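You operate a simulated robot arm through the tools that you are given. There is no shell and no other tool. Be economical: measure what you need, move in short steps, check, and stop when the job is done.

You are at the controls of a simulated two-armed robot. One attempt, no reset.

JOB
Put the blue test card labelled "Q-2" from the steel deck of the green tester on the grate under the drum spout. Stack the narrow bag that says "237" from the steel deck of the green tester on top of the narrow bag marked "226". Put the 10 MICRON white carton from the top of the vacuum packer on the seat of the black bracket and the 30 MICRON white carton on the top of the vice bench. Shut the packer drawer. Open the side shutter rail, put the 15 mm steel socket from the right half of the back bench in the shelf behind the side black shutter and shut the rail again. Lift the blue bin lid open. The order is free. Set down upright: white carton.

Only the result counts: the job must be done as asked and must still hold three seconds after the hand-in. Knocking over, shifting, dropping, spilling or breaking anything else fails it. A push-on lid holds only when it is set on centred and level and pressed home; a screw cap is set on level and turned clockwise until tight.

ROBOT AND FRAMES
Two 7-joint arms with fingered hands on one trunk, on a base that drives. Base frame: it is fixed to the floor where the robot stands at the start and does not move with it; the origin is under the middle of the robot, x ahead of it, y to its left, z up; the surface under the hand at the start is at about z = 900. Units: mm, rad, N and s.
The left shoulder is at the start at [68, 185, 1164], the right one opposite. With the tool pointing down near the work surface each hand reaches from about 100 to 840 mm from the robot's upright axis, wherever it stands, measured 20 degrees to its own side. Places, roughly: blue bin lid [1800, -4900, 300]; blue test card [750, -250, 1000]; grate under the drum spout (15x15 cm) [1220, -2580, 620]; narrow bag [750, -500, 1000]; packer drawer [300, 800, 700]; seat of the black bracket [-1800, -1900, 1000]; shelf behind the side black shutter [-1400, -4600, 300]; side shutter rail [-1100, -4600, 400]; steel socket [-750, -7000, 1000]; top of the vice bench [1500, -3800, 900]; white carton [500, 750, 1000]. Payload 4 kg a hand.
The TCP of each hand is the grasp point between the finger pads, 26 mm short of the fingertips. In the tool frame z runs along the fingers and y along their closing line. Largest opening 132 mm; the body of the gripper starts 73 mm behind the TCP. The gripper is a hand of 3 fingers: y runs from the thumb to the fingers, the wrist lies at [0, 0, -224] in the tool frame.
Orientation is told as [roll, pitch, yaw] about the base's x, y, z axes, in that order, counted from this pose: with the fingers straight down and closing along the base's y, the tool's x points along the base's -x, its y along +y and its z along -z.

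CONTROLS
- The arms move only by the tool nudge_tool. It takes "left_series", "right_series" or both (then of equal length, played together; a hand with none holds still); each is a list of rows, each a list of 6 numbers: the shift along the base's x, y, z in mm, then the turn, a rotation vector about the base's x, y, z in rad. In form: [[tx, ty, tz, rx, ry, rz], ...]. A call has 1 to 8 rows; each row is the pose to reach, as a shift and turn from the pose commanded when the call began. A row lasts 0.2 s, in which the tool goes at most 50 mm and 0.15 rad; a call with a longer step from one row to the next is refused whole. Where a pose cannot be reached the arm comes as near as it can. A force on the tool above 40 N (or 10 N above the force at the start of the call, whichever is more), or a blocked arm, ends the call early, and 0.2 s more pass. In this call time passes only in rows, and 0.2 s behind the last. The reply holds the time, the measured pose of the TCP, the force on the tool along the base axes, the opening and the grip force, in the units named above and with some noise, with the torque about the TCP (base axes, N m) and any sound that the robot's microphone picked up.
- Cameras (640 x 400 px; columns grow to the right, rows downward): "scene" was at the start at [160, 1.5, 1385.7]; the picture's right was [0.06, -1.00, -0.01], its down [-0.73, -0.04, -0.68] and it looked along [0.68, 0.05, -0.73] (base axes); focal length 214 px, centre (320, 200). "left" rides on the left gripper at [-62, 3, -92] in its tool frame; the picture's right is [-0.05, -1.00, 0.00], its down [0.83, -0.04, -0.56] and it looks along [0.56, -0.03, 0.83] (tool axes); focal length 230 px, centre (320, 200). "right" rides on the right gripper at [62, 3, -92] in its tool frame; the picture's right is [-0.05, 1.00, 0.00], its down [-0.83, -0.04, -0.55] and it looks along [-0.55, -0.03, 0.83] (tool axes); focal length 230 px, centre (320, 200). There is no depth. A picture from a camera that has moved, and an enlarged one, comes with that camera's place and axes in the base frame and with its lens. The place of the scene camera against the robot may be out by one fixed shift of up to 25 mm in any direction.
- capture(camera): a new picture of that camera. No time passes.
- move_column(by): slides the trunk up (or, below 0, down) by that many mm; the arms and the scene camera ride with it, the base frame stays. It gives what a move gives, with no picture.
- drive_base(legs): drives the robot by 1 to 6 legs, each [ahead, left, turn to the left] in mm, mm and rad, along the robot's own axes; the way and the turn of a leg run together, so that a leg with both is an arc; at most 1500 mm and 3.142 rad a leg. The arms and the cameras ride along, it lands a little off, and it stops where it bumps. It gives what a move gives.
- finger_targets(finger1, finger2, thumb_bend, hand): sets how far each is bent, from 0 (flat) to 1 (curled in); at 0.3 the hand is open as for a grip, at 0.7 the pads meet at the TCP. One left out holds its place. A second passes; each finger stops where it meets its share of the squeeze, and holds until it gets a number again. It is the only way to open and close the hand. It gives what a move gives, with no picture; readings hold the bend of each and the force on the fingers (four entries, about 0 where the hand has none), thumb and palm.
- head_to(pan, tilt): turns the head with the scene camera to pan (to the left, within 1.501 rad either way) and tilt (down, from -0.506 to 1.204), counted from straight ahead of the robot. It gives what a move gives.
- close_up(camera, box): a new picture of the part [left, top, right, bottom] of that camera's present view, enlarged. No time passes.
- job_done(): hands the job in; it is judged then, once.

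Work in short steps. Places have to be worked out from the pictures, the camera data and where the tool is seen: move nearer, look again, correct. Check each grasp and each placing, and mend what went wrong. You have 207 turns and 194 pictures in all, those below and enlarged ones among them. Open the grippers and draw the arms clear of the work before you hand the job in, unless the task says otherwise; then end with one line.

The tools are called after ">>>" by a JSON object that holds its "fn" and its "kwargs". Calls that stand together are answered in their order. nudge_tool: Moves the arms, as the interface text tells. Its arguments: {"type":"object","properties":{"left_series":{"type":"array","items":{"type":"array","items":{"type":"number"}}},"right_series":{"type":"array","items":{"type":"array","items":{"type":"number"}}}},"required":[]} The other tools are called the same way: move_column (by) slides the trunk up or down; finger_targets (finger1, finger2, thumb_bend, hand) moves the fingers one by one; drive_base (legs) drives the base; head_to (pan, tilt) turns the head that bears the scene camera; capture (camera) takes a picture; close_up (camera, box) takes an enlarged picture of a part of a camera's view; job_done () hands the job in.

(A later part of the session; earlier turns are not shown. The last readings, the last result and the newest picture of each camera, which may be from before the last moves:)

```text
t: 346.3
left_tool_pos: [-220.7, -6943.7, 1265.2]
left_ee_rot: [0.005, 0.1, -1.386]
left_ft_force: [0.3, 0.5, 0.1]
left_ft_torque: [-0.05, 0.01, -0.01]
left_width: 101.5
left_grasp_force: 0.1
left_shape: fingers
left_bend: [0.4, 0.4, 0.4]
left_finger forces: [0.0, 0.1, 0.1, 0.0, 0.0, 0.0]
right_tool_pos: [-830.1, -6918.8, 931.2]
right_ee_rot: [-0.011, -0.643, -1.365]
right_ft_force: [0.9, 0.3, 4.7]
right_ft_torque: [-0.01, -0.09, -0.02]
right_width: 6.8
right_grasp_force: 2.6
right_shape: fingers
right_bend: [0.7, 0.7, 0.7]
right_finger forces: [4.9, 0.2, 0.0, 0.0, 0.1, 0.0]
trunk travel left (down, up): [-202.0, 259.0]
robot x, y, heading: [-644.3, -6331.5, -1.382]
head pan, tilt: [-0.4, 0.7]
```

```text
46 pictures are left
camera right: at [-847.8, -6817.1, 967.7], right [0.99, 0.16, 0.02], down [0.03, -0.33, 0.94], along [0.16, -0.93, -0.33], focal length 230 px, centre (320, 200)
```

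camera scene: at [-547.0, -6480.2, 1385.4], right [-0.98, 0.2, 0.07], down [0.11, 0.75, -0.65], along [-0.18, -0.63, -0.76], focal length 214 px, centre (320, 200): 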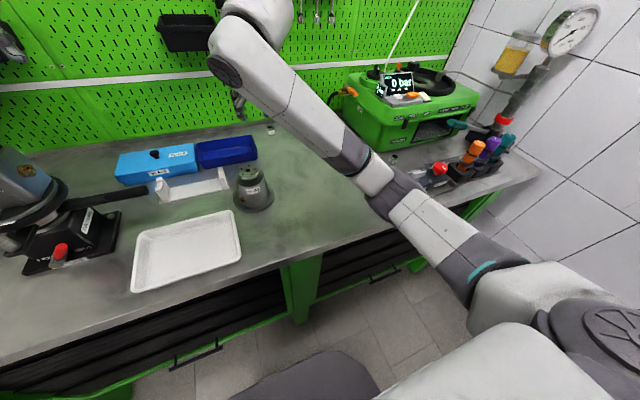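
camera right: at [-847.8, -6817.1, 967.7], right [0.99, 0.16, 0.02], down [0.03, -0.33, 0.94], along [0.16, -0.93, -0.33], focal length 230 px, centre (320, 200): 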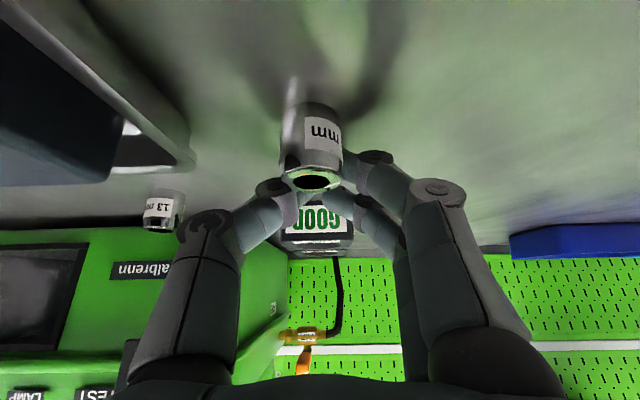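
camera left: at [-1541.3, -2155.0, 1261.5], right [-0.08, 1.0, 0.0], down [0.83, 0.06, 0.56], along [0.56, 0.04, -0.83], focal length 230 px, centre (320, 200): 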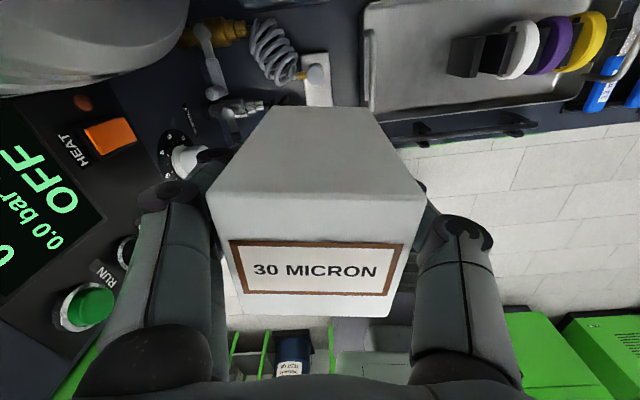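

The tilted fingers closed just beyond the socket and one touched the bench. I open, raise, make the hand vertical, and re-measure.

>>> {"fn": "finger_targets", "kwargs": {"hand": "right", "finger1": 0.5, "finger2": 0.5, "thumb_bend": 0.5}}

>>> {"fn": "nudge_tool", "kwargs": {"right_series": [[-2, 0, 40, 0, 0, 0], [-4, 5, 80, 0, 0, 0], [-4, 10, 120, 0.1, 0.02, 0], [-4, 10, 150, 0.22, 0.043, 0], [-4, 5, 170, 0.34, 0.066, 0], [-4, 0, 170, 0.46, 0.09, 0], [-4, 0, 170, 0.54, 0.105, 0], [-4, 0, 170, 0.63, 0.122, 0]]}}

>>> {"fn": "capture", "kwargs": {"camera": "right"}}

```text
t: 347.3
left_tool_pos: [-221.3, -6942.8, 1265.2]
left_ee_rot: [0.006, 0.1, -1.384]
left_ft_force: [0.1, 0.4, -0.3]
left_ft_torque: [0.02, -0.04, -0.01]
left_width: 101.6
left_grasp_force: 0.0
left_shape: fingers
left_bend: [0.4, 0.4, 0.4]
left_finger forces: [0.0, 0.0, 0.0, 0.0, 0.0, 0.0]
right_tool_pos: [-830.3, -6920.0, 932.6]
right_ee_rot: [-0.009, -0.65, -1.365]
right_ft_force: [-2.5, -4.0, 15.4]
right_ft_torque: [-0.16, -0.21, -0.1]
right_width: 48.9
right_grasp_force: 7.5
right_shape: fingers
right_bend: [0.7, 0.5, 0.5]
right_finger forces: [15.2, 0.0, 0.0, 0.1, 0.1, 0.1]
trunk travel left (down, up): [-202.0, 259.0]
robot x, y, heading: [-640.1, -6330.4, -1.377]
head pan, tilt: [-0.4, 0.7]
```

```text
t: 349.1
left_tool_pos: [-221.5, -6944.4, 1264.6]
left_ee_rot: [0.006, 0.102, -1.387]
left_ft_force: [-0.6, 0.3, 0.6]
left_ft_torque: [-0.01, 0.01, 0.01]
left_width: 101.5
left_grasp_force: 0.0
left_shape: fingers
left_bend: [0.4, 0.4, 0.4]
left_finger forces: [0.0, 0.0, 0.0, 0.1, 0.0, 0.0]
right_tool_pos: [-833.9, -6919.2, 1101.8]
right_ee_rot: [-0.001, -0.002, -1.368]
right_ft_force: [0.3, -0.3, 0.5]
right_ft_torque: [0.03, 0.01, 0.02]
right_width: 67.3
right_grasp_force: 0.2
right_shape: fingers
right_bend: [0.5, 0.5, 0.5]
right_finger forces: [0.1, 0.0, 0.0, 0.0, 0.0, 0.0]
trunk travel left (down, up): [-202.0, 259.0]
robot x, y, heading: [-640.0, -6330.0, -1.376]
head pan, tilt: [-0.4, 0.7]
```

```text
45 pictures are left
camera right: at [-843.4, -6859.8, 1193.4], right [0.99, 0.15, 0.0], down [0.13, -0.82, 0.56], along [0.08, -0.55, -0.83], focal length 230 px, centre (320, 200)
```

right: 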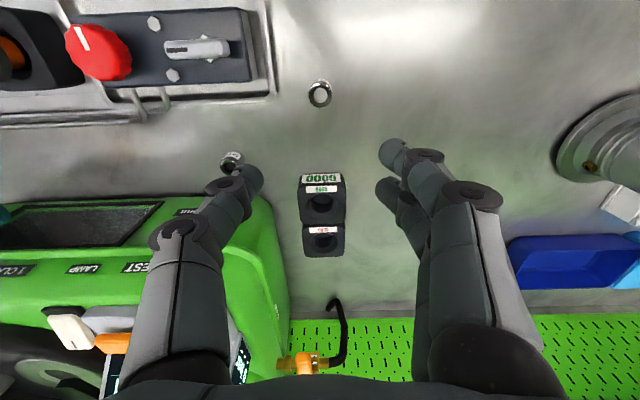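

Looking straight down, the socket is at about (-838, -6903). I align above it and descend.

>>> {"fn": "nudge_tool", "kwargs": {"right_series": [[-2, 8, -40, 0, 0, 0], [-4, 16, -80, 0, 0, 0], [-4, 16, -115, 0, 0, 0]]}}

>>> {"fn": "capture", "kwargs": {"camera": "right"}}

```text
t: 349.9
left_tool_pos: [-221.7, -6944.2, 1264.3]
left_ee_rot: [0.006, 0.103, -1.384]
left_ft_force: [0.2, -1.2, -0.9]
left_ft_torque: [0.01, -0.03, -0.01]
left_width: 101.5
left_grasp_force: 0.0
left_shape: fingers
left_bend: [0.4, 0.4, 0.4]
left_finger forces: [0.0, 0.0, 0.0, 0.0, 0.0, 0.0]
right_tool_pos: [-838.5, -6905.0, 984.8]
right_ee_rot: [0.001, -0.005, -1.367]
right_ft_force: [0.7, -0.7, 0.5]
right_ft_torque: [-0.01, 0.02, 0.0]
right_width: 67.2
right_grasp_force: 0.1
right_shape: fingers
right_bend: [0.5, 0.5, 0.5]
right_finger forces: [0.0, 0.0, 0.1, 0.0, 0.0, 0.1]
trunk travel left (down, up): [-202.0, 259.0]
robot x, y, heading: [-640.6, -6329.3, -1.38]
head pan, tilt: [-0.4, 0.7]
```

```text
44 pictures are left
camera right: at [-848.4, -6844.9, 1077.1], right [0.99, 0.15, 0.0], down [0.12, -0.82, 0.56], along [0.08, -0.55, -0.83], focal length 230 px, centre (320, 200)
```

right: 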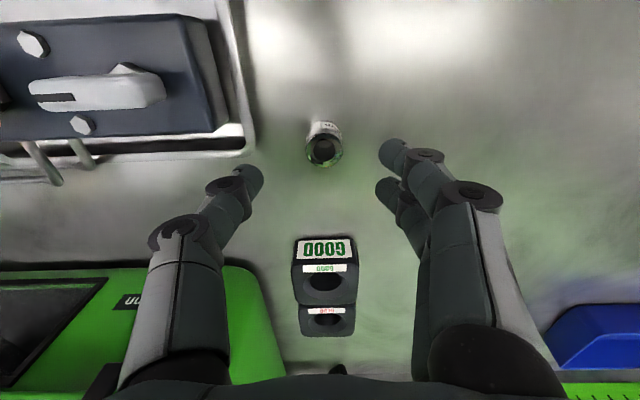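

Centred. Straight down to grip height and close.

>>> {"fn": "nudge_tool", "kwargs": {"right_series": [[1, 0, -30, 0, 0, 0], [1, 0, -55, 0, 0, 0], [1, 0, -63, 0, 0, 0]]}}

>>> {"fn": "finger_targets", "kwargs": {"hand": "right", "finger1": 0.7, "finger2": 0.7, "thumb_bend": 0.7}}

>>> {"fn": "nudge_tool", "kwargs": {"right_series": [[0, 0, 40, 0, 0, 0], [0, 0, 80, 0, 0, 0], [0, 0, 120, 0, 0, 0], [0, 0, 160, 0, 0, 0]]}}

>>> {"fn": "capture", "kwargs": {"camera": "right"}}

```text
t: 350.8
left_tool_pos: [-221.2, -6940.8, 1266.6]
left_ee_rot: [0.005, 0.099, -1.382]
left_ft_force: [0.3, 0.5, 0.0]
left_ft_torque: [-0.02, -0.01, -0.01]
left_width: 101.4
left_grasp_force: 0.2
left_shape: fingers
left_bend: [0.4, 0.4, 0.4]
left_finger forces: [0.1, 0.0, 0.1, 0.0, 0.0, 0.0]
right_tool_pos: [-837.9, -6908.0, 933.2]
right_ee_rot: [0.001, -0.03, -1.37]
right_ft_force: [1.0, 5.6, 27.3]
right_ft_torque: [0.38, 0.39, -0.1]
right_width: 66.9
right_grasp_force: 14.5
right_shape: fingers
right_bend: [0.52, 0.5, 0.51]
right_finger forces: [10.2, 0.0, 0.1, 0.0, 18.7, 0.1]
trunk travel left (down, up): [-202.0, 259.0]
robot x, y, heading: [-642.0, -6333.2, -1.383]
head pan, tilt: [-0.4, 0.7]
stopped in row 3 (right hand): the force on the tool passed its limit at 43 N (the readings are from after the stop); the commanded pose is now the measured one
```

```text
t: 351.8
left_tool_pos: [-219.5, -6941.2, 1265.9]
left_ee_rot: [0.005, 0.097, -1.385]
left_ft_force: [-0.2, 0.8, -0.8]
left_ft_torque: [0.0, -0.01, 0.01]
left_width: 101.6
left_grasp_force: 0.1
left_shape: fingers
left_bend: [0.4, 0.4, 0.4]
left_finger forces: [0.1, 0.0, 0.0, 0.0, 0.0, 0.1]
right_tool_pos: [-836.0, -6907.6, 928.8]
right_ee_rot: [0.0, -0.022, -1.37]
right_ft_force: [5.8, 3.0, 20.1]
right_ft_torque: [0.48, -0.58, -0.07]
right_width: 25.1
right_grasp_force: 13.3
right_shape: fingers
right_bend: [0.69, 0.69, 0.68]
right_finger forces: [22.7, 0.9, 0.1, 0.0, 3.4, 0.1]
trunk travel left (down, up): [-202.0, 259.0]
robot x, y, heading: [-642.7, -6331.3, -1.384]
head pan, tilt: [-0.4, 0.7]
```

```text
t: 352.8
left_tool_pos: [-221.0, -6942.5, 1265.4]
left_ee_rot: [0.004, 0.1, -1.386]
left_ft_force: [-0.1, 0.5, 0.2]
left_ft_torque: [-0.03, 0.0, -0.02]
left_width: 101.6
left_grasp_force: 0.1
left_shape: fingers
left_bend: [0.4, 0.4, 0.4]
left_finger forces: [0.0, 0.0, 0.1, 0.1, 0.2, 0.0]
right_tool_pos: [-836.5, -6907.9, 1090.0]
right_ee_rot: [0.0, -0.019, -1.369]
right_ft_force: [0.0, 0.7, -0.8]
right_ft_torque: [-0.01, 0.03, -0.01]
right_width: 23.8
right_grasp_force: 6.5
right_shape: fingers
right_bend: [0.63, 0.69, 0.68]
right_finger forces: [6.5, 0.4, 0.0, 0.0, 6.3, 0.0]
trunk travel left (down, up): [-202.0, 259.0]
robot x, y, heading: [-641.3, -6330.0, -1.381]
head pan, tilt: [-0.4, 0.7]
```

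```text
43 pictures are left
camera right: at [-845.9, -6845.7, 1181.0], right [0.99, 0.15, 0.0], down [0.12, -0.81, 0.57], along [0.09, -0.56, -0.82], focal length 230 px, centre (320, 200)
```

right: 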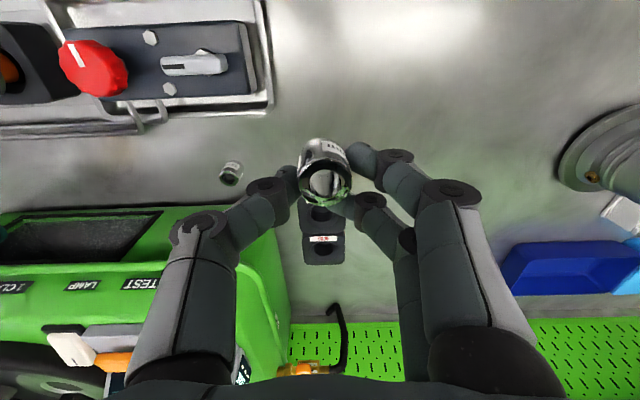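

The socket is held. I go left, back out past the stairs, and return to face the shutter.

>>> {"fn": "drive_base", "kwargs": {"legs": [[0, 350, 0], [-1000, 0, 0], [-700, 520, 0], [0, 0, -1.577]]}}

>>> {"fn": "head_to", "kwargs": {"pan": 0, "tilt": 0.6}}

>>> {"fn": "capture", "kwargs": {"camera": "scene"}}

```text
t: 367.9
left_tool_pos: [-725.6, -4903.9, 1265.3]
left_ee_rot: [0.004, 0.099, -2.988]
left_ft_force: [-0.3, 0.0, 0.7]
left_ft_torque: [0.0, 0.0, -0.02]
left_width: 101.6
left_grasp_force: 0.1
left_shape: fingers
left_bend: [0.4, 0.4, 0.4]
left_finger forces: [0.1, 0.0, 0.0, 0.1, 0.0, 0.0]
right_tool_pos: [-671.1, -4289.7, 1089.5]
right_ee_rot: [0.0, -0.019, -2.973]
right_ft_force: [0.0, 0.1, -1.5]
right_ft_torque: [-0.02, 0.02, 0.02]
right_width: 23.8
right_grasp_force: 5.9
right_shape: fingers
right_bend: [0.63, 0.69, 0.68]
right_finger forces: [6.3, 0.5, 0.0, 0.0, 6.1, 0.0]
trunk travel left (down, up): [-202.0, 259.0]
robot x, y, heading: [-98.9, -4505.4, -2.982]
head pan, tilt: [-0.4, 0.7]
```

```text
t: 368.8
left_tool_pos: [-725.0, -4904.6, 1265.3]
left_ee_rot: [0.005, 0.099, -2.989]
left_ft_force: [-0.2, -1.1, 0.2]
left_ft_torque: [0.01, 0.01, -0.01]
left_width: 101.2
left_grasp_force: 0.0
left_shape: fingers
left_bend: [0.4, 0.4, 0.4]
left_finger forces: [0.1, 0.1, 0.1, 0.0, 0.0, 0.0]
right_tool_pos: [-670.9, -4290.5, 1089.4]
right_ee_rot: [-0.001, -0.019, -2.974]
right_ft_force: [0.5, -0.5, -1.2]
right_ft_torque: [-0.01, 0.03, -0.03]
right_width: 23.7
right_grasp_force: 6.4
right_shape: fingers
right_bend: [0.63, 0.69, 0.68]
right_finger forces: [6.2, 0.5, 0.1, 0.1, 6.1, 0.1]
trunk travel left (down, up): [-202.0, 259.0]
robot x, y, heading: [-99.8, -4503.4, -2.981]
head pan, tilt: [0.0, 0.6]
```

```text
42 pictures are left
camera scene: at [-285.8, -4536.4, 1392.1], right [-0.16, 0.99, 0.0], down [0.69, 0.11, -0.72], along [-0.71, -0.11, -0.7], focal length 214 px, centre (320, 200)
```

scene: 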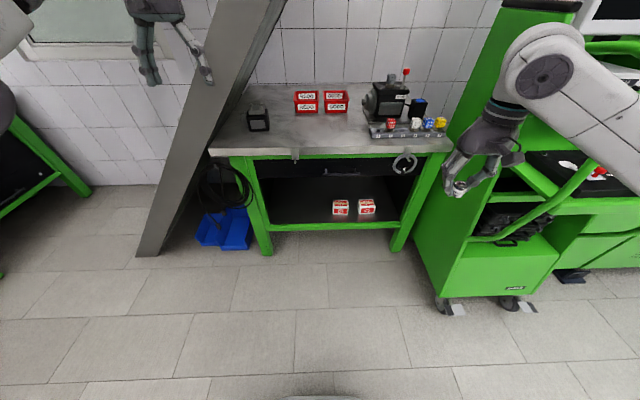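

The socket is still held and the shutter open. I bring the right hand forward, lower the trunk, and pitch the hand by 0.5 rad for reaching into the shelf.

>>> {"fn": "nudge_tool", "kwargs": {"right_series": [[-15, -40, 0, 0, 0, 0], [-35, -80, 0, 0, 0, 0], [-60, -120, 0, 0, 0, 0], [-90, -155, 0, 0, 0, 0], [-125, -185, 0, 0, 0, 0], [-160, -210, 0, 0, 0, 0]]}}

>>> {"fn": "move_column", "kwargs": {"by": -195}}

>>> {"fn": "nudge_tool", "kwargs": {"right_series": [[-5, 0, -45, -0.02, 0.125, 0], [-10, 0, -90, -0.04, 0.25, 0], [-15, 0, -135, -0.06, 0.37, 0], [-20, 0, -180, -0.08, 0.494, 0], [-20, 0, -225, -0.08, 0.494, 0], [-20, 0, -270, -0.08, 0.494, 0], [-20, 0, -315, -0.08, 0.494, 0], [-20, 0, -360, -0.08, 0.494, 0]]}}

>>> {"fn": "capture", "kwargs": {"camera": "scene"}}

```text
t: 370.2
left_tool_pos: [-726.4, -4905.8, 1264.7]
left_ee_rot: [0.004, 0.103, -2.987]
left_ft_force: [0.0, 0.2, 0.1]
left_ft_torque: [0.02, 0.0, 0.03]
left_width: 101.4
left_grasp_force: 0.0
left_shape: fingers
left_bend: [0.4, 0.4, 0.4]
left_finger forces: [0.0, 0.0, 0.0, 0.0, 0.1, 0.0]
right_tool_pos: [-831.4, -4504.1, 1088.8]
right_ee_rot: [0.0, -0.02, -2.971]
right_ft_force: [-0.1, -0.5, -0.9]
right_ft_torque: [0.0, -0.03, -0.02]
right_width: 23.4
right_grasp_force: 6.1
right_shape: fingers
right_bend: [0.63, 0.7, 0.68]
right_finger forces: [6.0, 0.5, 0.0, 0.0, 6.1, 0.0]
trunk travel left (down, up): [-202.0, 259.0]
robot x, y, heading: [-98.8, -4507.2, -2.984]
head pan, tilt: [0.0, 0.6]
```

```text
t: 372.3
left_tool_pos: [-734.8, -4905.4, 1053.4]
left_ee_rot: [0.005, 0.121, -2.988]
left_ft_force: [0.3, -1.4, -0.1]
left_ft_torque: [-0.01, 0.04, 0.0]
left_width: 101.6
left_grasp_force: 0.1
left_shape: fingers
left_bend: [0.4, 0.4, 0.4]
left_finger forces: [0.1, 0.0, 0.0, 0.0, 0.0, 0.0]
right_tool_pos: [-830.4, -4500.8, 896.1]
right_ee_rot: [-0.001, -0.022, -2.972]
right_ft_force: [0.0, -0.1, -0.1]
right_ft_torque: [0.01, 0.04, 0.02]
right_width: 23.4
right_grasp_force: 6.2
right_shape: fingers
right_bend: [0.63, 0.7, 0.68]
right_finger forces: [6.1, 0.6, 0.1, 0.0, 6.1, 0.0]
trunk travel left (down, up): [-7.0, 454.0]
robot x, y, heading: [-101.2, -4505.8, -2.985]
head pan, tilt: [0.0, 0.6]
```

```text
t: 374.1
left_tool_pos: [-736.5, -4905.3, 1050.4]
left_ee_rot: [0.005, 0.125, -2.989]
left_ft_force: [0.0, -0.8, 0.6]
left_ft_torque: [0.04, 0.01, 0.0]
left_width: 101.6
left_grasp_force: 0.0
left_shape: fingers
left_bend: [0.4, 0.4, 0.4]
left_finger forces: [0.0, 0.1, 0.0, 0.0, 0.1, 0.0]
right_tool_pos: [-851.3, -4501.2, 536.0]
right_ee_rot: [-0.006, -0.521, -2.973]
right_ft_force: [1.4, -0.1, -0.3]
right_ft_torque: [-0.01, 0.0, -0.01]
right_width: 23.1
right_grasp_force: 6.4
right_shape: fingers
right_bend: [0.63, 0.7, 0.68]
right_finger forces: [6.1, 0.4, 0.1, 0.0, 5.9, 0.0]
trunk travel left (down, up): [-7.0, 454.0]
robot x, y, heading: [-100.4, -4505.2, -2.981]
head pan, tilt: [0.0, 0.6]
```

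```text
41 pictures are left
camera scene: at [-456.6, -4564.0, 1094.2], right [-0.16, 0.99, 0.0], down [0.89, 0.14, -0.43], along [-0.43, -0.07, -0.9], focal length 214 px, centre (320, 200)
```

scene: 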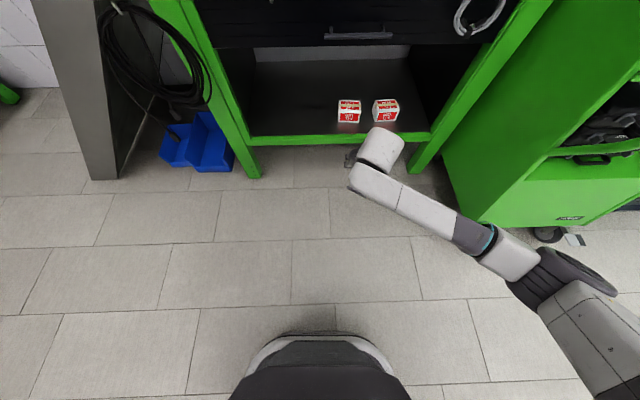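

I drive in so that the hand is just outside the opening, then shift it left toward the free part of the shelf.

>>> {"fn": "drive_base", "kwargs": {"legs": [[190, 60, 0]]}}

>>> {"fn": "nudge_tool", "kwargs": {"right_series": [[0, -40, -30, 0, 0, 0], [0, -80, -60, 0, 0, 0], [0, -125, -75, 0, 0, 0], [-40, -130, -75, 0, 0, 0], [-80, -132, -75, 0, 0, 0], [-120, -134, -80, 0, 0, 0], [-150, -135, -90, 0, 0, 0]]}}

>>> {"fn": "capture", "kwargs": {"camera": "right"}}

>>> {"fn": "capture", "kwargs": {"camera": "scene"}}

```text
t: 375.7
left_tool_pos: [-912.4, -4994.2, 1051.3]
left_ee_rot: [0.006, 0.125, -2.991]
left_ft_force: [0.8, -0.3, -1.2]
left_ft_torque: [0.02, 0.0, 0.0]
left_width: 101.6
left_grasp_force: 0.0
left_shape: fingers
left_bend: [0.4, 0.4, 0.4]
left_finger forces: [0.0, 0.1, 0.1, 0.0, 0.1, 0.0]
right_tool_pos: [-1025.0, -4589.4, 537.2]
right_ee_rot: [-0.006, -0.519, -2.974]
right_ft_force: [-0.2, -0.9, -0.2]
right_ft_torque: [-0.01, 0.02, 0.03]
right_width: 23.5
right_grasp_force: 6.2
right_shape: fingers
right_bend: [0.63, 0.7, 0.68]
right_finger forces: [6.1, 0.3, 0.1, 0.0, 6.0, 0.1]
trunk travel left (down, up): [-7.0, 454.0]
robot x, y, heading: [-271.4, -4591.8, -2.987]
head pan, tilt: [0.0, 0.6]
```

```text
t: 377.3
left_tool_pos: [-911.3, -4995.3, 1053.0]
left_ee_rot: [0.004, 0.125, -2.989]
left_ft_force: [0.2, -0.1, 0.8]
left_ft_torque: [0.01, 0.04, -0.01]
left_width: 101.4
left_grasp_force: 0.1
left_shape: fingers
left_bend: [0.4, 0.4, 0.4]
left_finger forces: [0.0, 0.0, 0.0, 0.0, 0.1, 0.1]
right_tool_pos: [-1167.3, -4723.4, 446.2]
right_ee_rot: [-0.001, -0.522, -2.974]
right_ft_force: [0.2, 0.4, -0.3]
right_ft_torque: [0.02, 0.0, 0.0]
right_width: 23.0
right_grasp_force: 6.1
right_shape: fingers
right_bend: [0.63, 0.7, 0.68]
right_finger forces: [6.2, 0.4, 0.0, 0.0, 6.0, 0.0]
right hand out of reach, approached as far as the arm can: row 7
trunk travel left (down, up): [-7.0, 454.0]
robot x, y, heading: [-270.5, -4593.8, -2.99]
head pan, tilt: [0.0, 0.6]
```

```text
40 pictures are left
camera right: at [-1067.9, -4709.7, 494.9], right [0.12, -0.99, 0.02], down [-0.44, -0.03, 0.9], along [-0.89, -0.12, -0.44], focal length 230 px, centre (320, 200)
```

right: 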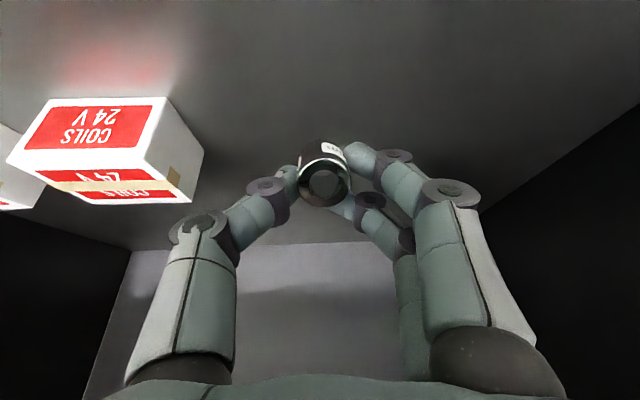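

```text
39 pictures are left
camera scene: at [-631.3, -4653.0, 1094.6], right [-0.16, 0.99, 0.0], down [0.89, 0.14, -0.43], along [-0.43, -0.07, -0.9], focal length 214 px, centre (320, 200)
```

scene: 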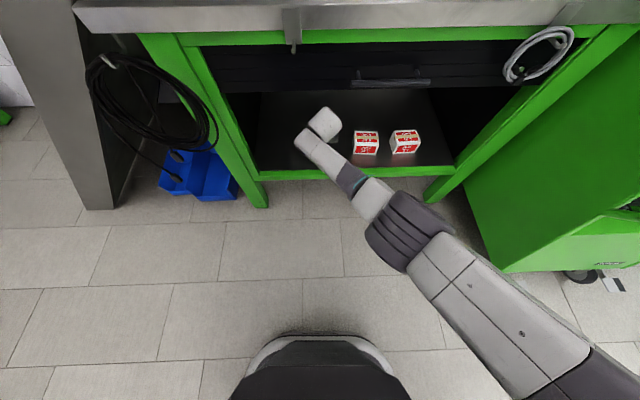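

The socket is inside over the free shelf area. I lower until I feel contact.

>>> {"fn": "nudge_tool", "kwargs": {"right_series": [[0, 0, -20, 0, 0, 0], [0, 0, -40, 0, 0, 0], [0, 0, -52, 0, 0, 0], [0, 0, -62, 0, 0, 0], [0, 0, -70, 0, 0, 0], [0, 0, -78, 0, 0, 0]]}}

```text
t: 378.7
left_tool_pos: [-911.5, -4995.1, 1052.1]
left_ee_rot: [0.004, 0.124, -2.991]
left_ft_force: [0.1, -0.2, -0.1]
left_ft_torque: [-0.02, 0.0, 0.0]
left_width: 101.4
left_grasp_force: 0.0
left_shape: fingers
left_bend: [0.4, 0.4, 0.4]
left_finger forces: [0.0, 0.0, 0.0, 0.0, 0.1, 0.1]
right_tool_pos: [-1152.3, -4706.1, 390.8]
right_ee_rot: [-0.001, -0.524, -2.975]
right_ft_force: [-0.3, 0.1, -0.1]
right_ft_torque: [-0.02, -0.01, 0.0]
right_width: 22.9
right_grasp_force: 5.4
right_shape: fingers
right_bend: [0.63, 0.7, 0.68]
right_finger forces: [6.1, 0.5, 0.0, 0.0, 5.9, 0.0]
right hand out of reach, approached as far as the arm can: row 1, 2, 3, 4, 5, 6
trunk travel left (down, up): [-7.0, 454.0]
robot x, y, heading: [-276.8, -4595.2, -2.983]
head pan, tilt: [0.0, 0.6]
```

The arm is at its reach; I drive 60 mm nearer and lower again.

>>> {"fn": "drive_base", "kwargs": {"legs": [[60, 0, 0]]}}

>>> {"fn": "nudge_tool", "kwargs": {"right_series": [[0, 0, -6, 0, 0, 0], [0, 0, -12, 0, 0, 0], [0, 0, -18, 0, 0, 0], [0, 0, -24, 0, 0, 0], [0, 0, -30, 0, 0, 0], [0, 0, -36, 0, 0, 0]]}}

>>> {"fn": "capture", "kwargs": {"camera": "right"}}

```text
t: 379.7
left_tool_pos: [-956.2, -5002.2, 1053.7]
left_ee_rot: [0.008, 0.14, -2.995]
left_ft_force: [-0.5, -0.4, 0.6]
left_ft_torque: [0.01, -0.02, 0.03]
left_width: 101.5
left_grasp_force: 0.0
left_shape: fingers
left_bend: [0.4, 0.4, 0.4]
left_finger forces: [0.0, 0.0, 0.0, 0.0, 0.0, 0.0]
right_tool_pos: [-1201.5, -4714.8, 390.5]
right_ee_rot: [-0.001, -0.52, -2.974]
right_ft_force: [-0.7, -0.3, -1.0]
right_ft_torque: [-0.03, -0.01, -0.03]
right_width: 22.9
right_grasp_force: 6.4
right_shape: fingers
right_bend: [0.63, 0.7, 0.68]
right_finger forces: [6.3, 0.5, 0.0, 0.0, 6.0, 0.0]
trunk travel left (down, up): [-7.0, 454.0]
robot x, y, heading: [-327.3, -4601.7, -2.978]
head pan, tilt: [0.0, 0.6]
stopped in leg 1: the force on the tool passed its limit at 128 N (the readings are from after the stop); the commanded pose is now the measured one
```

```text
t: 381.1
left_tool_pos: [-955.6, -5001.2, 1054.3]
left_ee_rot: [0.008, 0.141, -2.993]
left_ft_force: [0.1, -0.2, 0.7]
left_ft_torque: [0.01, 0.01, -0.01]
left_width: 101.5
left_grasp_force: 0.0
left_shape: fingers
left_bend: [0.4, 0.4, 0.4]
left_finger forces: [0.0, 0.0, 0.0, 0.0, 0.0, 0.0]
right_tool_pos: [-1198.4, -4710.8, 378.2]
right_ee_rot: [-0.002, -0.521, -2.973]
right_ft_force: [-0.3, 0.1, -0.2]
right_ft_torque: [0.01, -0.03, 0.0]
right_width: 22.9
right_grasp_force: 6.6
right_shape: fingers
right_bend: [0.63, 0.7, 0.68]
right_finger forces: [6.2, 0.4, 0.0, 0.0, 6.0, 0.0]
right hand out of reach, approached as far as the arm can: row 1, 2, 3, 4, 5, 6
trunk travel left (down, up): [-7.0, 454.0]
robot x, y, heading: [-324.7, -4606.5, -2.975]
head pan, tilt: [0.0, 0.6]
```

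```text
38 pictures are left
camera right: at [-1099.4, -4698.4, 426.9], right [0.12, -0.99, 0.02], down [-0.44, -0.03, 0.9], along [-0.89, -0.12, -0.44], focal length 230 px, centre (320, 200)
```

right: 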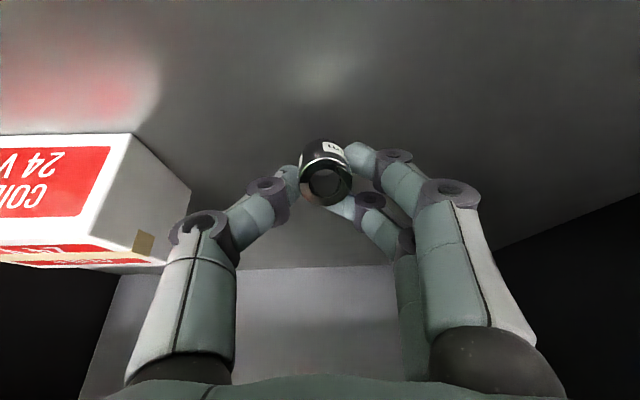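

The left hand touched the stair stringer. I pull it back, drive a bit nearer, and hold the right hand's place while lowering.

>>> {"fn": "nudge_tool", "kwargs": {"left_series": [[35, 10, 0, 0, 0, 0], [70, 20, 0, 0, 0, 0], [105, 30, 10, 0, 0, 0], [140, 40, 20, 0, 0, 0]]}}

>>> {"fn": "drive_base", "kwargs": {"legs": [[70, 0, 0]]}}

>>> {"fn": "nudge_tool", "kwargs": {"right_series": [[15, 3, -8, 0, 0, 0], [30, 6, -15, 0, 0, 0], [40, 8, -21, 0, 0, 0], [50, 10, -27, 0, 0, 0], [50, 10, -33, 0, 0, 0], [50, 10, -39, 0, 0, 0]]}}

```text
t: 382.1
left_tool_pos: [-840.1, -4942.1, 1023.4]
left_ee_rot: [0.008, 0.141, -2.996]
left_ft_force: [0.3, -0.8, 0.9]
left_ft_torque: [-0.01, -0.02, 0.0]
left_width: 101.3
left_grasp_force: 0.0
left_shape: fingers
left_bend: [0.4, 0.4, 0.4]
left_finger forces: [0.0, 0.0, 0.0, 0.0, 0.1, 0.0]
left hand out of reach, approached as far as the arm can: row 1, 2, 3, 4
right_tool_pos: [-1198.9, -4711.8, 378.6]
right_ee_rot: [-0.002, -0.521, -2.973]
right_ft_force: [-0.4, 0.1, -1.0]
right_ft_torque: [0.0, 0.01, 0.01]
right_width: 22.8
right_grasp_force: 6.0
right_shape: fingers
right_bend: [0.63, 0.7, 0.68]
right_finger forces: [6.2, 0.6, 0.0, 0.0, 6.0, 0.0]
trunk travel left (down, up): [-7.0, 454.0]
robot x, y, heading: [-326.9, -4602.5, -2.986]
head pan, tilt: [0.0, 0.6]
```

```text
t: 383.1
left_tool_pos: [-912.1, -4952.2, 1021.6]
left_ee_rot: [0.007, 0.14, -2.995]
left_ft_force: [-0.5, 0.1, -0.5]
left_ft_torque: [0.0, -0.05, -0.01]
left_width: 101.4
left_grasp_force: 0.0
left_shape: fingers
left_bend: [0.4, 0.4, 0.4]
left_finger forces: [0.0, 0.0, 0.0, 0.0, 0.0, 0.0]
right_tool_pos: [-1268.2, -4721.0, 376.6]
right_ee_rot: [-0.001, -0.521, -2.973]
right_ft_force: [0.9, -1.0, -1.6]
right_ft_torque: [0.01, 0.0, -0.02]
right_width: 23.2
right_grasp_force: 6.5
right_shape: fingers
right_bend: [0.63, 0.7, 0.68]
right_finger forces: [6.2, 0.4, 0.0, 0.0, 6.0, 0.0]
trunk travel left (down, up): [-7.0, 454.0]
robot x, y, heading: [-393.7, -4611.6, -2.983]
head pan, tilt: [0.0, 0.6]
```

```text
t: 384.5
left_tool_pos: [-908.5, -4951.4, 1025.1]
left_ee_rot: [0.006, 0.139, -2.996]
left_ft_force: [-0.8, 0.3, 0.0]
left_ft_torque: [-0.02, -0.04, -0.01]
left_width: 101.5
left_grasp_force: 0.1
left_shape: fingers
left_bend: [0.4, 0.4, 0.4]
left_finger forces: [0.1, 0.0, 0.0, 0.1, 0.1, 0.0]
right_tool_pos: [-1222.9, -4720.0, 355.3]
right_ee_rot: [0.01, -0.543, -2.971]
right_ft_force: [5.9, 0.3, 27.9]
right_ft_torque: [-0.11, -0.3, 0.04]
right_width: 22.0
right_grasp_force: 24.8
right_shape: fingers
right_bend: [0.73, 0.7, 0.66]
right_finger forces: [37.0, 0.4, 0.0, 0.0, 11.8, 0.0]
trunk travel left (down, up): [-7.0, 454.0]
robot x, y, heading: [-396.3, -4611.8, -2.982]
head pan, tilt: [0.0, 0.6]
stopped in row 6 (right hand): the force on the tool passed its limit at 42 N (the readings are from after the stop); the commanded pose is now the measured one
```

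Contact with the shelf. I ease up, open the hand, and look.

>>> {"fn": "nudge_tool", "kwargs": {"right_series": [[0, 0, 4, 0, 0, 0]]}}

>>> {"fn": "finger_targets", "kwargs": {"hand": "right", "finger1": 0.55, "finger2": 0.55, "thumb_bend": 0.55}}

>>> {"fn": "capture", "kwargs": {"camera": "right"}}

```text
t: 384.9
left_tool_pos: [-907.8, -4951.5, 1025.2]
left_ee_rot: [0.008, 0.139, -2.996]
left_ft_force: [-0.4, 0.9, 0.2]
left_ft_torque: [0.0, 0.0, 0.01]
left_width: 101.4
left_grasp_force: 0.0
left_shape: fingers
left_bend: [0.4, 0.4, 0.4]
left_finger forces: [0.1, 0.1, 0.1, 0.0, 0.0, 0.1]
right_tool_pos: [-1223.0, -4715.9, 356.5]
right_ee_rot: [0.004, -0.539, -2.971]
right_ft_force: [-4.6, -3.3, 24.3]
right_ft_torque: [-0.49, 0.09, -0.05]
right_width: 23.0
right_grasp_force: 18.9
right_shape: fingers
right_bend: [0.71, 0.69, 0.66]
right_finger forces: [29.9, 1.0, 0.0, 0.0, 7.8, 0.0]
trunk travel left (down, up): [-7.0, 454.0]
robot x, y, heading: [-397.9, -4613.2, -2.984]
head pan, tilt: [0.0, 0.6]
```

```text
t: 385.9
left_tool_pos: [-908.5, -4951.1, 1024.8]
left_ee_rot: [0.006, 0.139, -2.995]
left_ft_force: [0.0, -0.8, 0.6]
left_ft_torque: [-0.03, 0.02, 0.02]
left_width: 101.4
left_grasp_force: 0.0
left_shape: fingers
left_bend: [0.4, 0.4, 0.4]
left_finger forces: [0.1, 0.1, 0.0, 0.0, 0.0, 0.0]
right_tool_pos: [-1222.2, -4714.6, 356.1]
right_ee_rot: [0.004, -0.538, -2.972]
right_ft_force: [-5.3, -0.5, 23.0]
right_ft_torque: [-0.31, 0.12, -0.1]
right_width: 36.7
right_grasp_force: 11.4
right_shape: fingers
right_bend: [0.73, 0.55, 0.55]
right_finger forces: [20.7, 0.0, 0.0, 0.1, 1.1, 0.1]
trunk travel left (down, up): [-7.0, 454.0]
robot x, y, heading: [-392.2, -4612.2, -2.977]
head pan, tilt: [0.0, 0.6]
```

```text
37 pictures are left
camera right: at [-1122.5, -4702.6, 403.7], right [0.13, -0.99, 0.03], down [-0.43, -0.03, 0.9], along [-0.89, -0.13, -0.43], focal length 230 px, centre (320, 200)
```

right: 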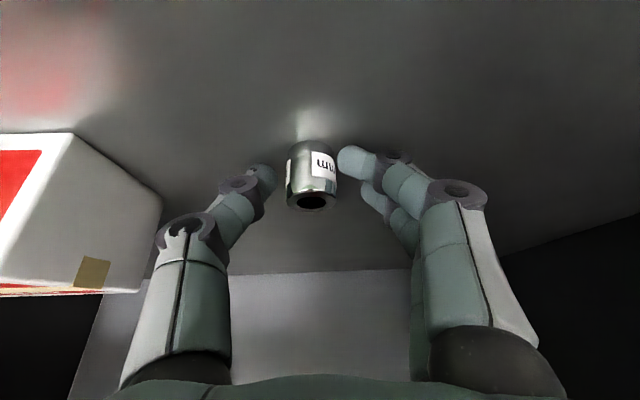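

The socket stands on the shelf, released. I raise the hand, then back the base out.

>>> {"fn": "nudge_tool", "kwargs": {"right_series": [[0, 0, 15, 0, 0, 0], [0, 0, 40, 0, 0, 0], [0, 0, 75, 0, 0, 0], [0, 0, 95, 0, 0, 0]]}}

>>> {"fn": "drive_base", "kwargs": {"legs": [[-330, 0, 0]]}}

>>> {"fn": "close_up", "kwargs": {"camera": "scene", "box": [210, 40, 450, 200]}}

```text
t: 386.9
left_tool_pos: [-910.4, -4951.9, 1023.4]
left_ee_rot: [0.007, 0.14, -2.997]
left_ft_force: [0.1, 0.5, 0.1]
left_ft_torque: [0.0, 0.03, 0.03]
left_width: 101.6
left_grasp_force: 0.1
left_shape: fingers
left_bend: [0.4, 0.4, 0.4]
left_finger forces: [0.0, 0.0, 0.0, 0.0, 0.0, 0.0]
right_tool_pos: [-1220.5, -4714.8, 448.3]
right_ee_rot: [0.003, -0.532, -2.972]
right_ft_force: [0.5, 0.2, 0.2]
right_ft_torque: [0.0, 0.03, 0.01]
right_width: 50.6
right_grasp_force: 0.0
right_shape: fingers
right_bend: [0.55, 0.55, 0.55]
right_finger forces: [0.0, 0.0, 0.1, 0.0, 0.0, 0.0]
trunk travel left (down, up): [-7.0, 454.0]
robot x, y, heading: [-397.0, -4614.6, -2.983]
head pan, tilt: [0.0, 0.6]
```

```text
t: 389.1
left_tool_pos: [-589.2, -4897.3, 1024.2]
left_ee_rot: [0.007, 0.139, -2.999]
left_ft_force: [0.0, -0.5, 0.6]
left_ft_torque: [0.05, 0.06, 0.02]
left_width: 101.5
left_grasp_force: 0.1
left_shape: fingers
left_bend: [0.4, 0.4, 0.4]
left_finger forces: [0.1, 0.1, 0.0, 0.0, 0.1, 0.0]
right_tool_pos: [-897.8, -4660.4, 449.9]
right_ee_rot: [0.004, -0.534, -2.978]
right_ft_force: [1.3, -0.1, 0.4]
right_ft_torque: [-0.04, 0.01, 0.0]
right_width: 50.7
right_grasp_force: 0.1
right_shape: fingers
right_bend: [0.55, 0.55, 0.55]
right_finger forces: [0.1, 0.1, 0.0, 0.0, 0.0, 0.0]
trunk travel left (down, up): [-7.0, 454.0]
robot x, y, heading: [-73.4, -4565.0, -2.989]
head pan, tilt: [0.0, 0.6]
```

```text
2.50 times, centred on (330, 120) of scene
camera zoom: at [-428.1, -4619.9, 1094.8], right [-0.15, 0.99, 0.0], down [0.89, 0.14, -0.43], along [-0.43, -0.07, -0.9], focal length 536 px, centre (295, 400)
```

zoom: 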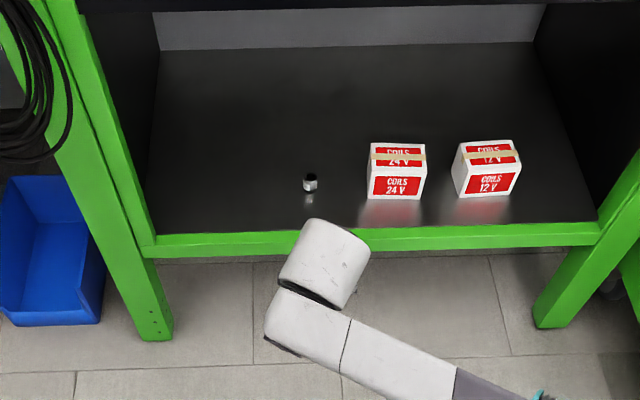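

The socket stands on the shelf. Now I raise the hand above the rail's bar to push the shutter down: close the fingers, raise, shift right.

>>> {"fn": "finger_targets", "kwargs": {"hand": "right", "finger1": 0.65, "finger2": 0.65, "thumb_bend": 0.65}}

>>> {"fn": "nudge_tool", "kwargs": {"right_series": [[0, 12, 46, 0, 0, 0], [0, 24, 92, 0, 0, 0], [0, 36, 138, 0, 0, 0], [0, 48, 184, 0, 0, 0], [0, 60, 230, 0, 0, 0], [0, 72, 276, 0, 0, 0], [0, 84, 322, 0, 0, 0], [0, 96, 368, 0, 0, 0]]}}

>>> {"fn": "nudge_tool", "kwargs": {"right_series": [[0, 10, 25, 0, 0, 0], [0, 18, 45, 0, 0, 0]]}}

>>> {"fn": "drive_base", "kwargs": {"legs": [[150, 0, 0]]}}

>>> {"fn": "capture", "kwargs": {"camera": "right"}}

>>> {"fn": "capture", "kwargs": {"camera": "scene"}}

```text
t: 390.1
left_tool_pos: [-590.5, -4899.0, 1022.9]
left_ee_rot: [0.009, 0.14, -3.0]
left_ft_force: [0.3, 0.4, 0.4]
left_ft_torque: [-0.04, 0.0, 0.02]
left_width: 101.5
left_grasp_force: 0.1
left_shape: fingers
left_bend: [0.4, 0.4, 0.4]
left_finger forces: [0.1, 0.0, 0.1, 0.0, 0.0, 0.0]
right_tool_pos: [-899.5, -4660.8, 448.6]
right_ee_rot: [0.004, -0.534, -2.977]
right_ft_force: [-0.2, 0.3, -0.5]
right_ft_torque: [0.0, 0.04, 0.0]
right_width: 20.0
right_grasp_force: 0.0
right_shape: fingers
right_bend: [0.65, 0.65, 0.65]
right_finger forces: [0.0, 0.0, 0.0, 0.0, 0.1, 0.0]
trunk travel left (down, up): [-7.0, 454.0]
robot x, y, heading: [-72.2, -4560.6, -2.987]
head pan, tilt: [0.0, 0.6]
```

```text
t: 391.9
left_tool_pos: [-588.3, -4898.0, 1023.4]
left_ee_rot: [0.007, 0.137, -3.0]
left_ft_force: [-0.4, 0.0, -0.4]
left_ft_torque: [0.03, 0.04, -0.02]
left_width: 101.5
left_grasp_force: 0.1
left_shape: fingers
left_bend: [0.4, 0.4, 0.4]
left_finger forces: [0.1, 0.1, 0.0, 0.0, 0.0, 0.1]
right_tool_pos: [-899.7, -4564.6, 818.3]
right_ee_rot: [0.003, -0.534, -2.976]
right_ft_force: [-1.3, 0.5, -0.2]
right_ft_torque: [0.01, -0.02, 0.0]
right_width: 20.3
right_grasp_force: 0.0
right_shape: fingers
right_bend: [0.65, 0.65, 0.65]
right_finger forces: [0.1, 0.1, 0.0, 0.0, 0.0, 0.0]
trunk travel left (down, up): [-7.0, 454.0]
robot x, y, heading: [-69.2, -4565.9, -2.991]
head pan, tilt: [0.0, 0.6]
```

```text
t: 392.5
left_tool_pos: [-588.8, -4898.7, 1023.2]
left_ee_rot: [0.007, 0.14, -2.999]
left_ft_force: [0.4, 0.1, 0.7]
left_ft_torque: [-0.01, 0.01, 0.01]
left_width: 101.5
left_grasp_force: 0.1
left_shape: fingers
left_bend: [0.4, 0.4, 0.4]
left_finger forces: [0.1, 0.1, 0.0, 0.0, 0.0, 0.1]
right_tool_pos: [-899.0, -4546.0, 862.5]
right_ee_rot: [0.005, -0.534, -2.978]
right_ft_force: [0.3, 0.0, 0.8]
right_ft_torque: [0.03, -0.01, -0.03]
right_width: 20.0
right_grasp_force: 0.1
right_shape: fingers
right_bend: [0.65, 0.65, 0.65]
right_finger forces: [0.0, 0.1, 0.0, 0.1, 0.0, 0.0]
trunk travel left (down, up): [-7.0, 454.0]
robot x, y, heading: [-73.5, -4564.1, -2.987]
head pan, tilt: [0.0, 0.6]
```

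```text
t: 393.9
left_tool_pos: [-737.0, -4920.4, 1022.5]
left_ee_rot: [0.006, 0.141, -3.001]
left_ft_force: [-0.3, 0.9, 0.1]
left_ft_torque: [0.01, 0.0, -0.01]
left_width: 101.5
left_grasp_force: 0.1
left_shape: fingers
left_bend: [0.4, 0.4, 0.4]
left_finger forces: [0.0, 0.1, 0.0, 0.0, 0.0, 0.0]
right_tool_pos: [-1046.7, -4569.5, 862.8]
right_ee_rot: [0.003, -0.532, -2.978]
right_ft_force: [-0.9, 0.9, 0.6]
right_ft_torque: [0.03, 0.02, -0.01]
right_width: 20.0
right_grasp_force: 0.0
right_shape: fingers
right_bend: [0.65, 0.65, 0.65]
right_finger forces: [0.0, 0.1, 0.0, 0.1, 0.0, 0.0]
trunk travel left (down, up): [-7.0, 454.0]
robot x, y, heading: [-217.0, -4584.7, -2.987]
head pan, tilt: [0.0, 0.6]
```

```text
35 pictures are left
camera right: at [-947.2, -4556.3, 910.0], right [0.12, -0.99, 0.03], down [-0.44, -0.03, 0.9], along [-0.89, -0.12, -0.44], focal length 230 px, centre (320, 200)
```

right: 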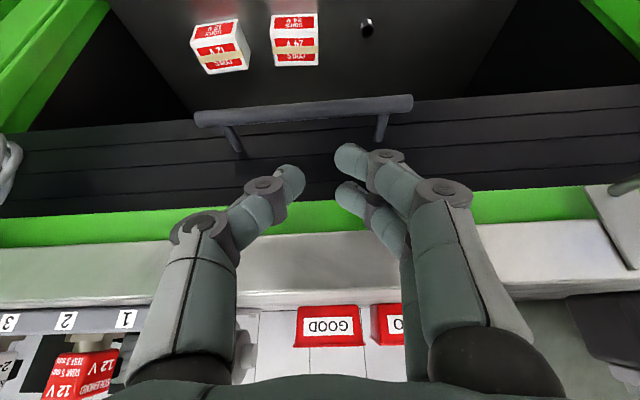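

```text
34 pictures are left
camera scene: at [-576.4, -4642.9, 1094.4], right [-0.15, 0.99, 0.0], down [0.89, 0.14, -0.43], along [-0.43, -0.07, -0.9], focal length 214 px, centre (320, 200)
```

scene: 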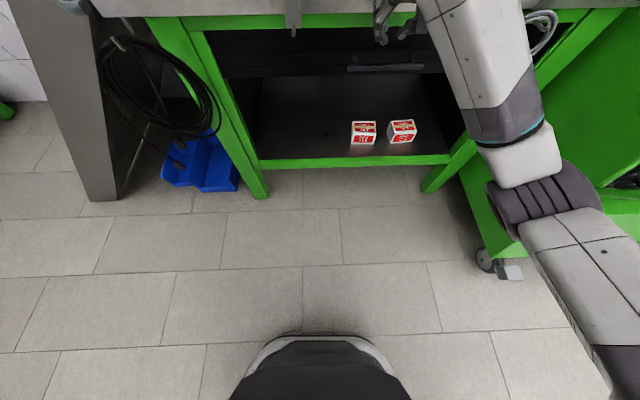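

The bar is just below and ahead of the fingertips. I move ahead over it and press down.

>>> {"fn": "nudge_tool", "kwargs": {"right_series": [[-18, -2, -12, 0, 0, 0], [-36, -4, -30, 0, 0, 0], [-42, -4, -60, 0, 0, 0], [-42, -4, -95, 0, 0, 0], [-42, -4, -130, 0, 0, 0], [-42, -4, -165, 0, 0, 0], [-42, -4, -200, 0, 0, 0], [-42, -4, -235, 0, 0, 0]]}}

>>> {"fn": "capture", "kwargs": {"camera": "right"}}

```text
t: 395.7
left_tool_pos: [-737.7, -4921.0, 1022.7]
left_ee_rot: [0.005, 0.142, -3.001]
left_ft_force: [0.0, -0.6, 0.2]
left_ft_torque: [-0.02, 0.0, 0.01]
left_width: 101.6
left_grasp_force: 0.1
left_shape: fingers
left_bend: [0.4, 0.4, 0.4]
left_finger forces: [0.0, 0.0, 0.0, 0.1, 0.1, 0.0]
right_tool_pos: [-1086.3, -4577.0, 625.1]
right_ee_rot: [0.005, -0.527, -2.979]
right_ft_force: [0.4, 0.1, 0.7]
right_ft_torque: [-0.01, -0.01, -0.01]
right_width: 19.2
right_grasp_force: 0.0
right_shape: fingers
right_bend: [0.65, 0.65, 0.65]
right_finger forces: [0.0, 0.0, 0.0, 0.0, 0.0, 0.1]
trunk travel left (down, up): [-7.0, 454.0]
robot x, y, heading: [-219.1, -4585.5, -2.99]
head pan, tilt: [0.0, 0.6]
```

```text
33 pictures are left
camera right: at [-988.7, -4563.2, 672.8], right [0.12, -0.99, 0.03], down [-0.44, -0.03, 0.9], along [-0.89, -0.12, -0.44], focal length 230 px, centre (320, 200)
```

right: 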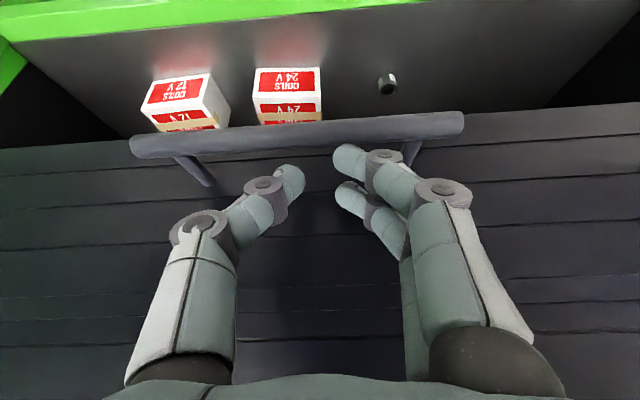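

The shutter is coming down with the hand. I keep pressing.

>>> {"fn": "nudge_tool", "kwargs": {"right_series": [[0, 0, -40, 0, 0, 0], [0, 0, -80, 0, 0, 0], [0, 0, -120, 0, 0, 0], [0, 0, -160, 0, 0, 0], [0, 0, -195, 0, 0, 0], [0, 0, -225, 0, 0, 0], [0, 0, -250, 0, 0, 0], [0, 0, -275, 0, 0, 0]]}}

>>> {"fn": "capture", "kwargs": {"camera": "scene"}}

```text
t: 397.2
left_tool_pos: [-738.0, -4921.4, 1022.5]
left_ee_rot: [0.006, 0.142, -2.999]
left_ft_force: [0.3, 1.4, -1.1]
left_ft_torque: [0.03, -0.06, 0.01]
left_width: 101.8
left_grasp_force: 0.0
left_shape: fingers
left_bend: [0.4, 0.4, 0.4]
left_finger forces: [0.1, 0.1, 0.0, 0.1, 0.0, 0.0]
right_tool_pos: [-1098.0, -4582.9, 399.3]
right_ee_rot: [0.019, -0.566, -2.975]
right_ft_force: [-3.0, -0.7, 16.2]
right_ft_torque: [-0.37, -0.01, -0.01]
right_width: 16.1
right_grasp_force: 10.1
right_shape: fingers
right_bend: [0.69, 0.65, 0.65]
right_finger forces: [14.8, 5.4, 0.1, 0.1, 0.0, 0.0]
trunk travel left (down, up): [-7.0, 454.0]
robot x, y, heading: [-220.1, -4585.2, -2.987]
head pan, tilt: [0.0, 0.6]
stopped in row 7 (right hand): the force on the tool passed its limit at 45 N (the readings are from after the stop); the commanded pose is now the measured one
```

```text
32 pictures are left
camera scene: at [-577.3, -4643.3, 1093.5], right [-0.15, 0.99, 0.0], down [0.89, 0.14, -0.43], along [-0.43, -0.07, -0.9], focal length 214 px, centre (320, 200)
```

scene: 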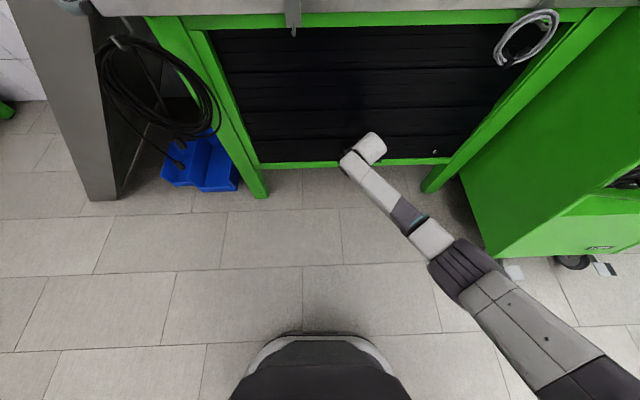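

The shutter is shut. I raise the hand off the bar, back away, restore the trunk and make the hand vertical.

>>> {"fn": "nudge_tool", "kwargs": {"right_series": [[0, 0, 40, 0, 0, 0], [10, 2, 85, 0, 0, 0], [40, 6, 110, 0, 0, 0]]}}

>>> {"fn": "drive_base", "kwargs": {"legs": [[-350, 0, 0]]}}

>>> {"fn": "move_column", "kwargs": {"by": 195}}

>>> {"fn": "nudge_tool", "kwargs": {"right_series": [[10, 0, 45, 0.02, -0.125, 0], [25, 0, 90, 0.04, -0.25, 0], [45, 0, 135, 0.06, -0.37, 0], [70, 0, 180, 0.08, -0.494, 0], [95, 0, 220, 0.085, -0.52, 0], [120, 0, 260, 0.085, -0.52, 0], [140, 0, 300, 0.085, -0.52, 0], [150, 0, 340, 0.085, -0.52, 0]], "left_series": [[0, 0, 20, 0.004, -0.02, 0], [0, 0, 40, 0.008, -0.04, 0], [0, 0, 40, 0.012, -0.06, 0], [0, 0, 40, 0.015, -0.08, 0], [0, 0, 40, 0.018, -0.1, 0], [0, 0, 40, 0.02, -0.12, 0], [0, 0, 40, 0.021, -0.135, 0], [0, 0, 40, 0.021, -0.135, 0]]}}

>>> {"fn": "head_to", "kwargs": {"pan": 0, "tilt": 0.6}}

>>> {"fn": "capture", "kwargs": {"camera": "scene"}}

```text
t: 398.1
left_tool_pos: [-736.3, -4922.6, 1023.6]
left_ee_rot: [0.008, 0.139, -3.0]
left_ft_force: [1.1, 0.4, 0.3]
left_ft_torque: [-0.01, 0.03, 0.01]
left_width: 101.3
left_grasp_force: 0.0
left_shape: fingers
left_bend: [0.4, 0.4, 0.4]
left_finger forces: [0.0, 0.0, 0.0, 0.0, 0.0, 0.1]
right_tool_pos: [-1054.5, -4575.5, 507.2]
right_ee_rot: [0.014, -0.558, -2.973]
right_ft_force: [0.2, 0.3, -0.1]
right_ft_torque: [-0.01, 0.0, 0.03]
right_width: 19.4
right_grasp_force: 0.1
right_shape: fingers
right_bend: [0.65, 0.65, 0.65]
right_finger forces: [0.1, 0.0, 0.0, 0.0, 0.0, 0.0]
trunk travel left (down, up): [-7.0, 454.0]
robot x, y, heading: [-216.8, -4581.3, -2.987]
head pan, tilt: [0.0, 0.6]
```

```text
t: 400.3
left_tool_pos: [-396.3, -4864.8, 1024.2]
left_ee_rot: [0.006, 0.139, -3.008]
left_ft_force: [-0.1, -0.6, 0.4]
left_ft_torque: [-0.03, 0.05, -0.03]
left_width: 101.5
left_grasp_force: 0.1
left_shape: fingers
left_bend: [0.4, 0.4, 0.4]
left_finger forces: [0.0, 0.0, 0.1, 0.0, 0.0, 0.0]
right_tool_pos: [-711.5, -4516.6, 506.7]
right_ee_rot: [0.017, -0.558, -2.982]
right_ft_force: [-0.4, -0.3, -0.1]
right_ft_torque: [0.04, 0.04, 0.02]
right_width: 19.6
right_grasp_force: 0.0
right_shape: fingers
right_bend: [0.65, 0.65, 0.65]
right_finger forces: [0.1, 0.0, 0.0, 0.0, 0.0, 0.1]
trunk travel left (down, up): [-7.0, 454.0]
robot x, y, heading: [125.2, -4534.0, -2.995]
head pan, tilt: [0.0, 0.6]
```

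```text
t: 402.4
left_tool_pos: [-397.3, -4867.2, 1217.9]
left_ee_rot: [0.007, 0.143, -3.007]
left_ft_force: [0.2, 0.7, -0.7]
left_ft_torque: [0.02, 0.01, 0.01]
left_width: 101.7
left_grasp_force: 0.0
left_shape: fingers
left_bend: [0.4, 0.4, 0.4]
left_finger forces: [0.0, 0.0, 0.0, 0.0, 0.0, 0.1]
right_tool_pos: [-712.5, -4516.7, 699.0]
right_ee_rot: [0.014, -0.556, -2.983]
right_ft_force: [0.7, 0.2, 0.1]
right_ft_torque: [-0.01, -0.01, -0.02]
right_width: 19.5
right_grasp_force: 0.1
right_shape: fingers
right_bend: [0.65, 0.65, 0.65]
right_finger forces: [0.1, 0.1, 0.0, 0.0, 0.1, 0.0]
trunk travel left (down, up): [-202.0, 259.0]
robot x, y, heading: [123.3, -4530.8, -2.993]
head pan, tilt: [0.0, 0.6]
```

```text
refused: row 4 steps farther than a row can; nothing moved
```

```text
t: 403.0
left_tool_pos: [-397.2, -4866.8, 1218.1]
left_ee_rot: [0.008, 0.14, -3.006]
left_ft_force: [-0.5, 0.7, 0.6]
left_ft_torque: [-0.05, 0.01, 0.01]
left_width: 101.2
left_grasp_force: 0.1
left_shape: fingers
left_bend: [0.4, 0.4, 0.4]
left_finger forces: [0.0, 0.1, 0.0, 0.0, 0.1, 0.1]
right_tool_pos: [-711.7, -4517.4, 700.8]
right_ee_rot: [0.016, -0.556, -2.983]
right_ft_force: [-0.1, -0.8, 0.1]
right_ft_torque: [-0.01, 0.0, -0.01]
right_width: 19.8
right_grasp_force: 0.1
right_shape: fingers
right_bend: [0.65, 0.65, 0.65]
right_finger forces: [0.0, 0.0, 0.0, 0.0, 0.0, 0.0]
trunk travel left (down, up): [-202.0, 259.0]
robot x, y, heading: [121.7, -4536.9, -2.998]
head pan, tilt: [0.0, 0.6]
```

```text
31 pictures are left
camera scene: at [-63.5, -4563.4, 1392.1], right [-0.15, 0.99, 0.0], down [0.69, 0.1, -0.72], along [-0.71, -0.1, -0.7], focal length 214 px, centre (320, 200)
```

scene: 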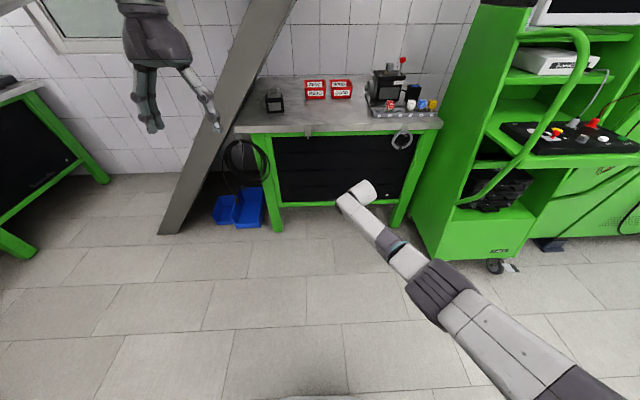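

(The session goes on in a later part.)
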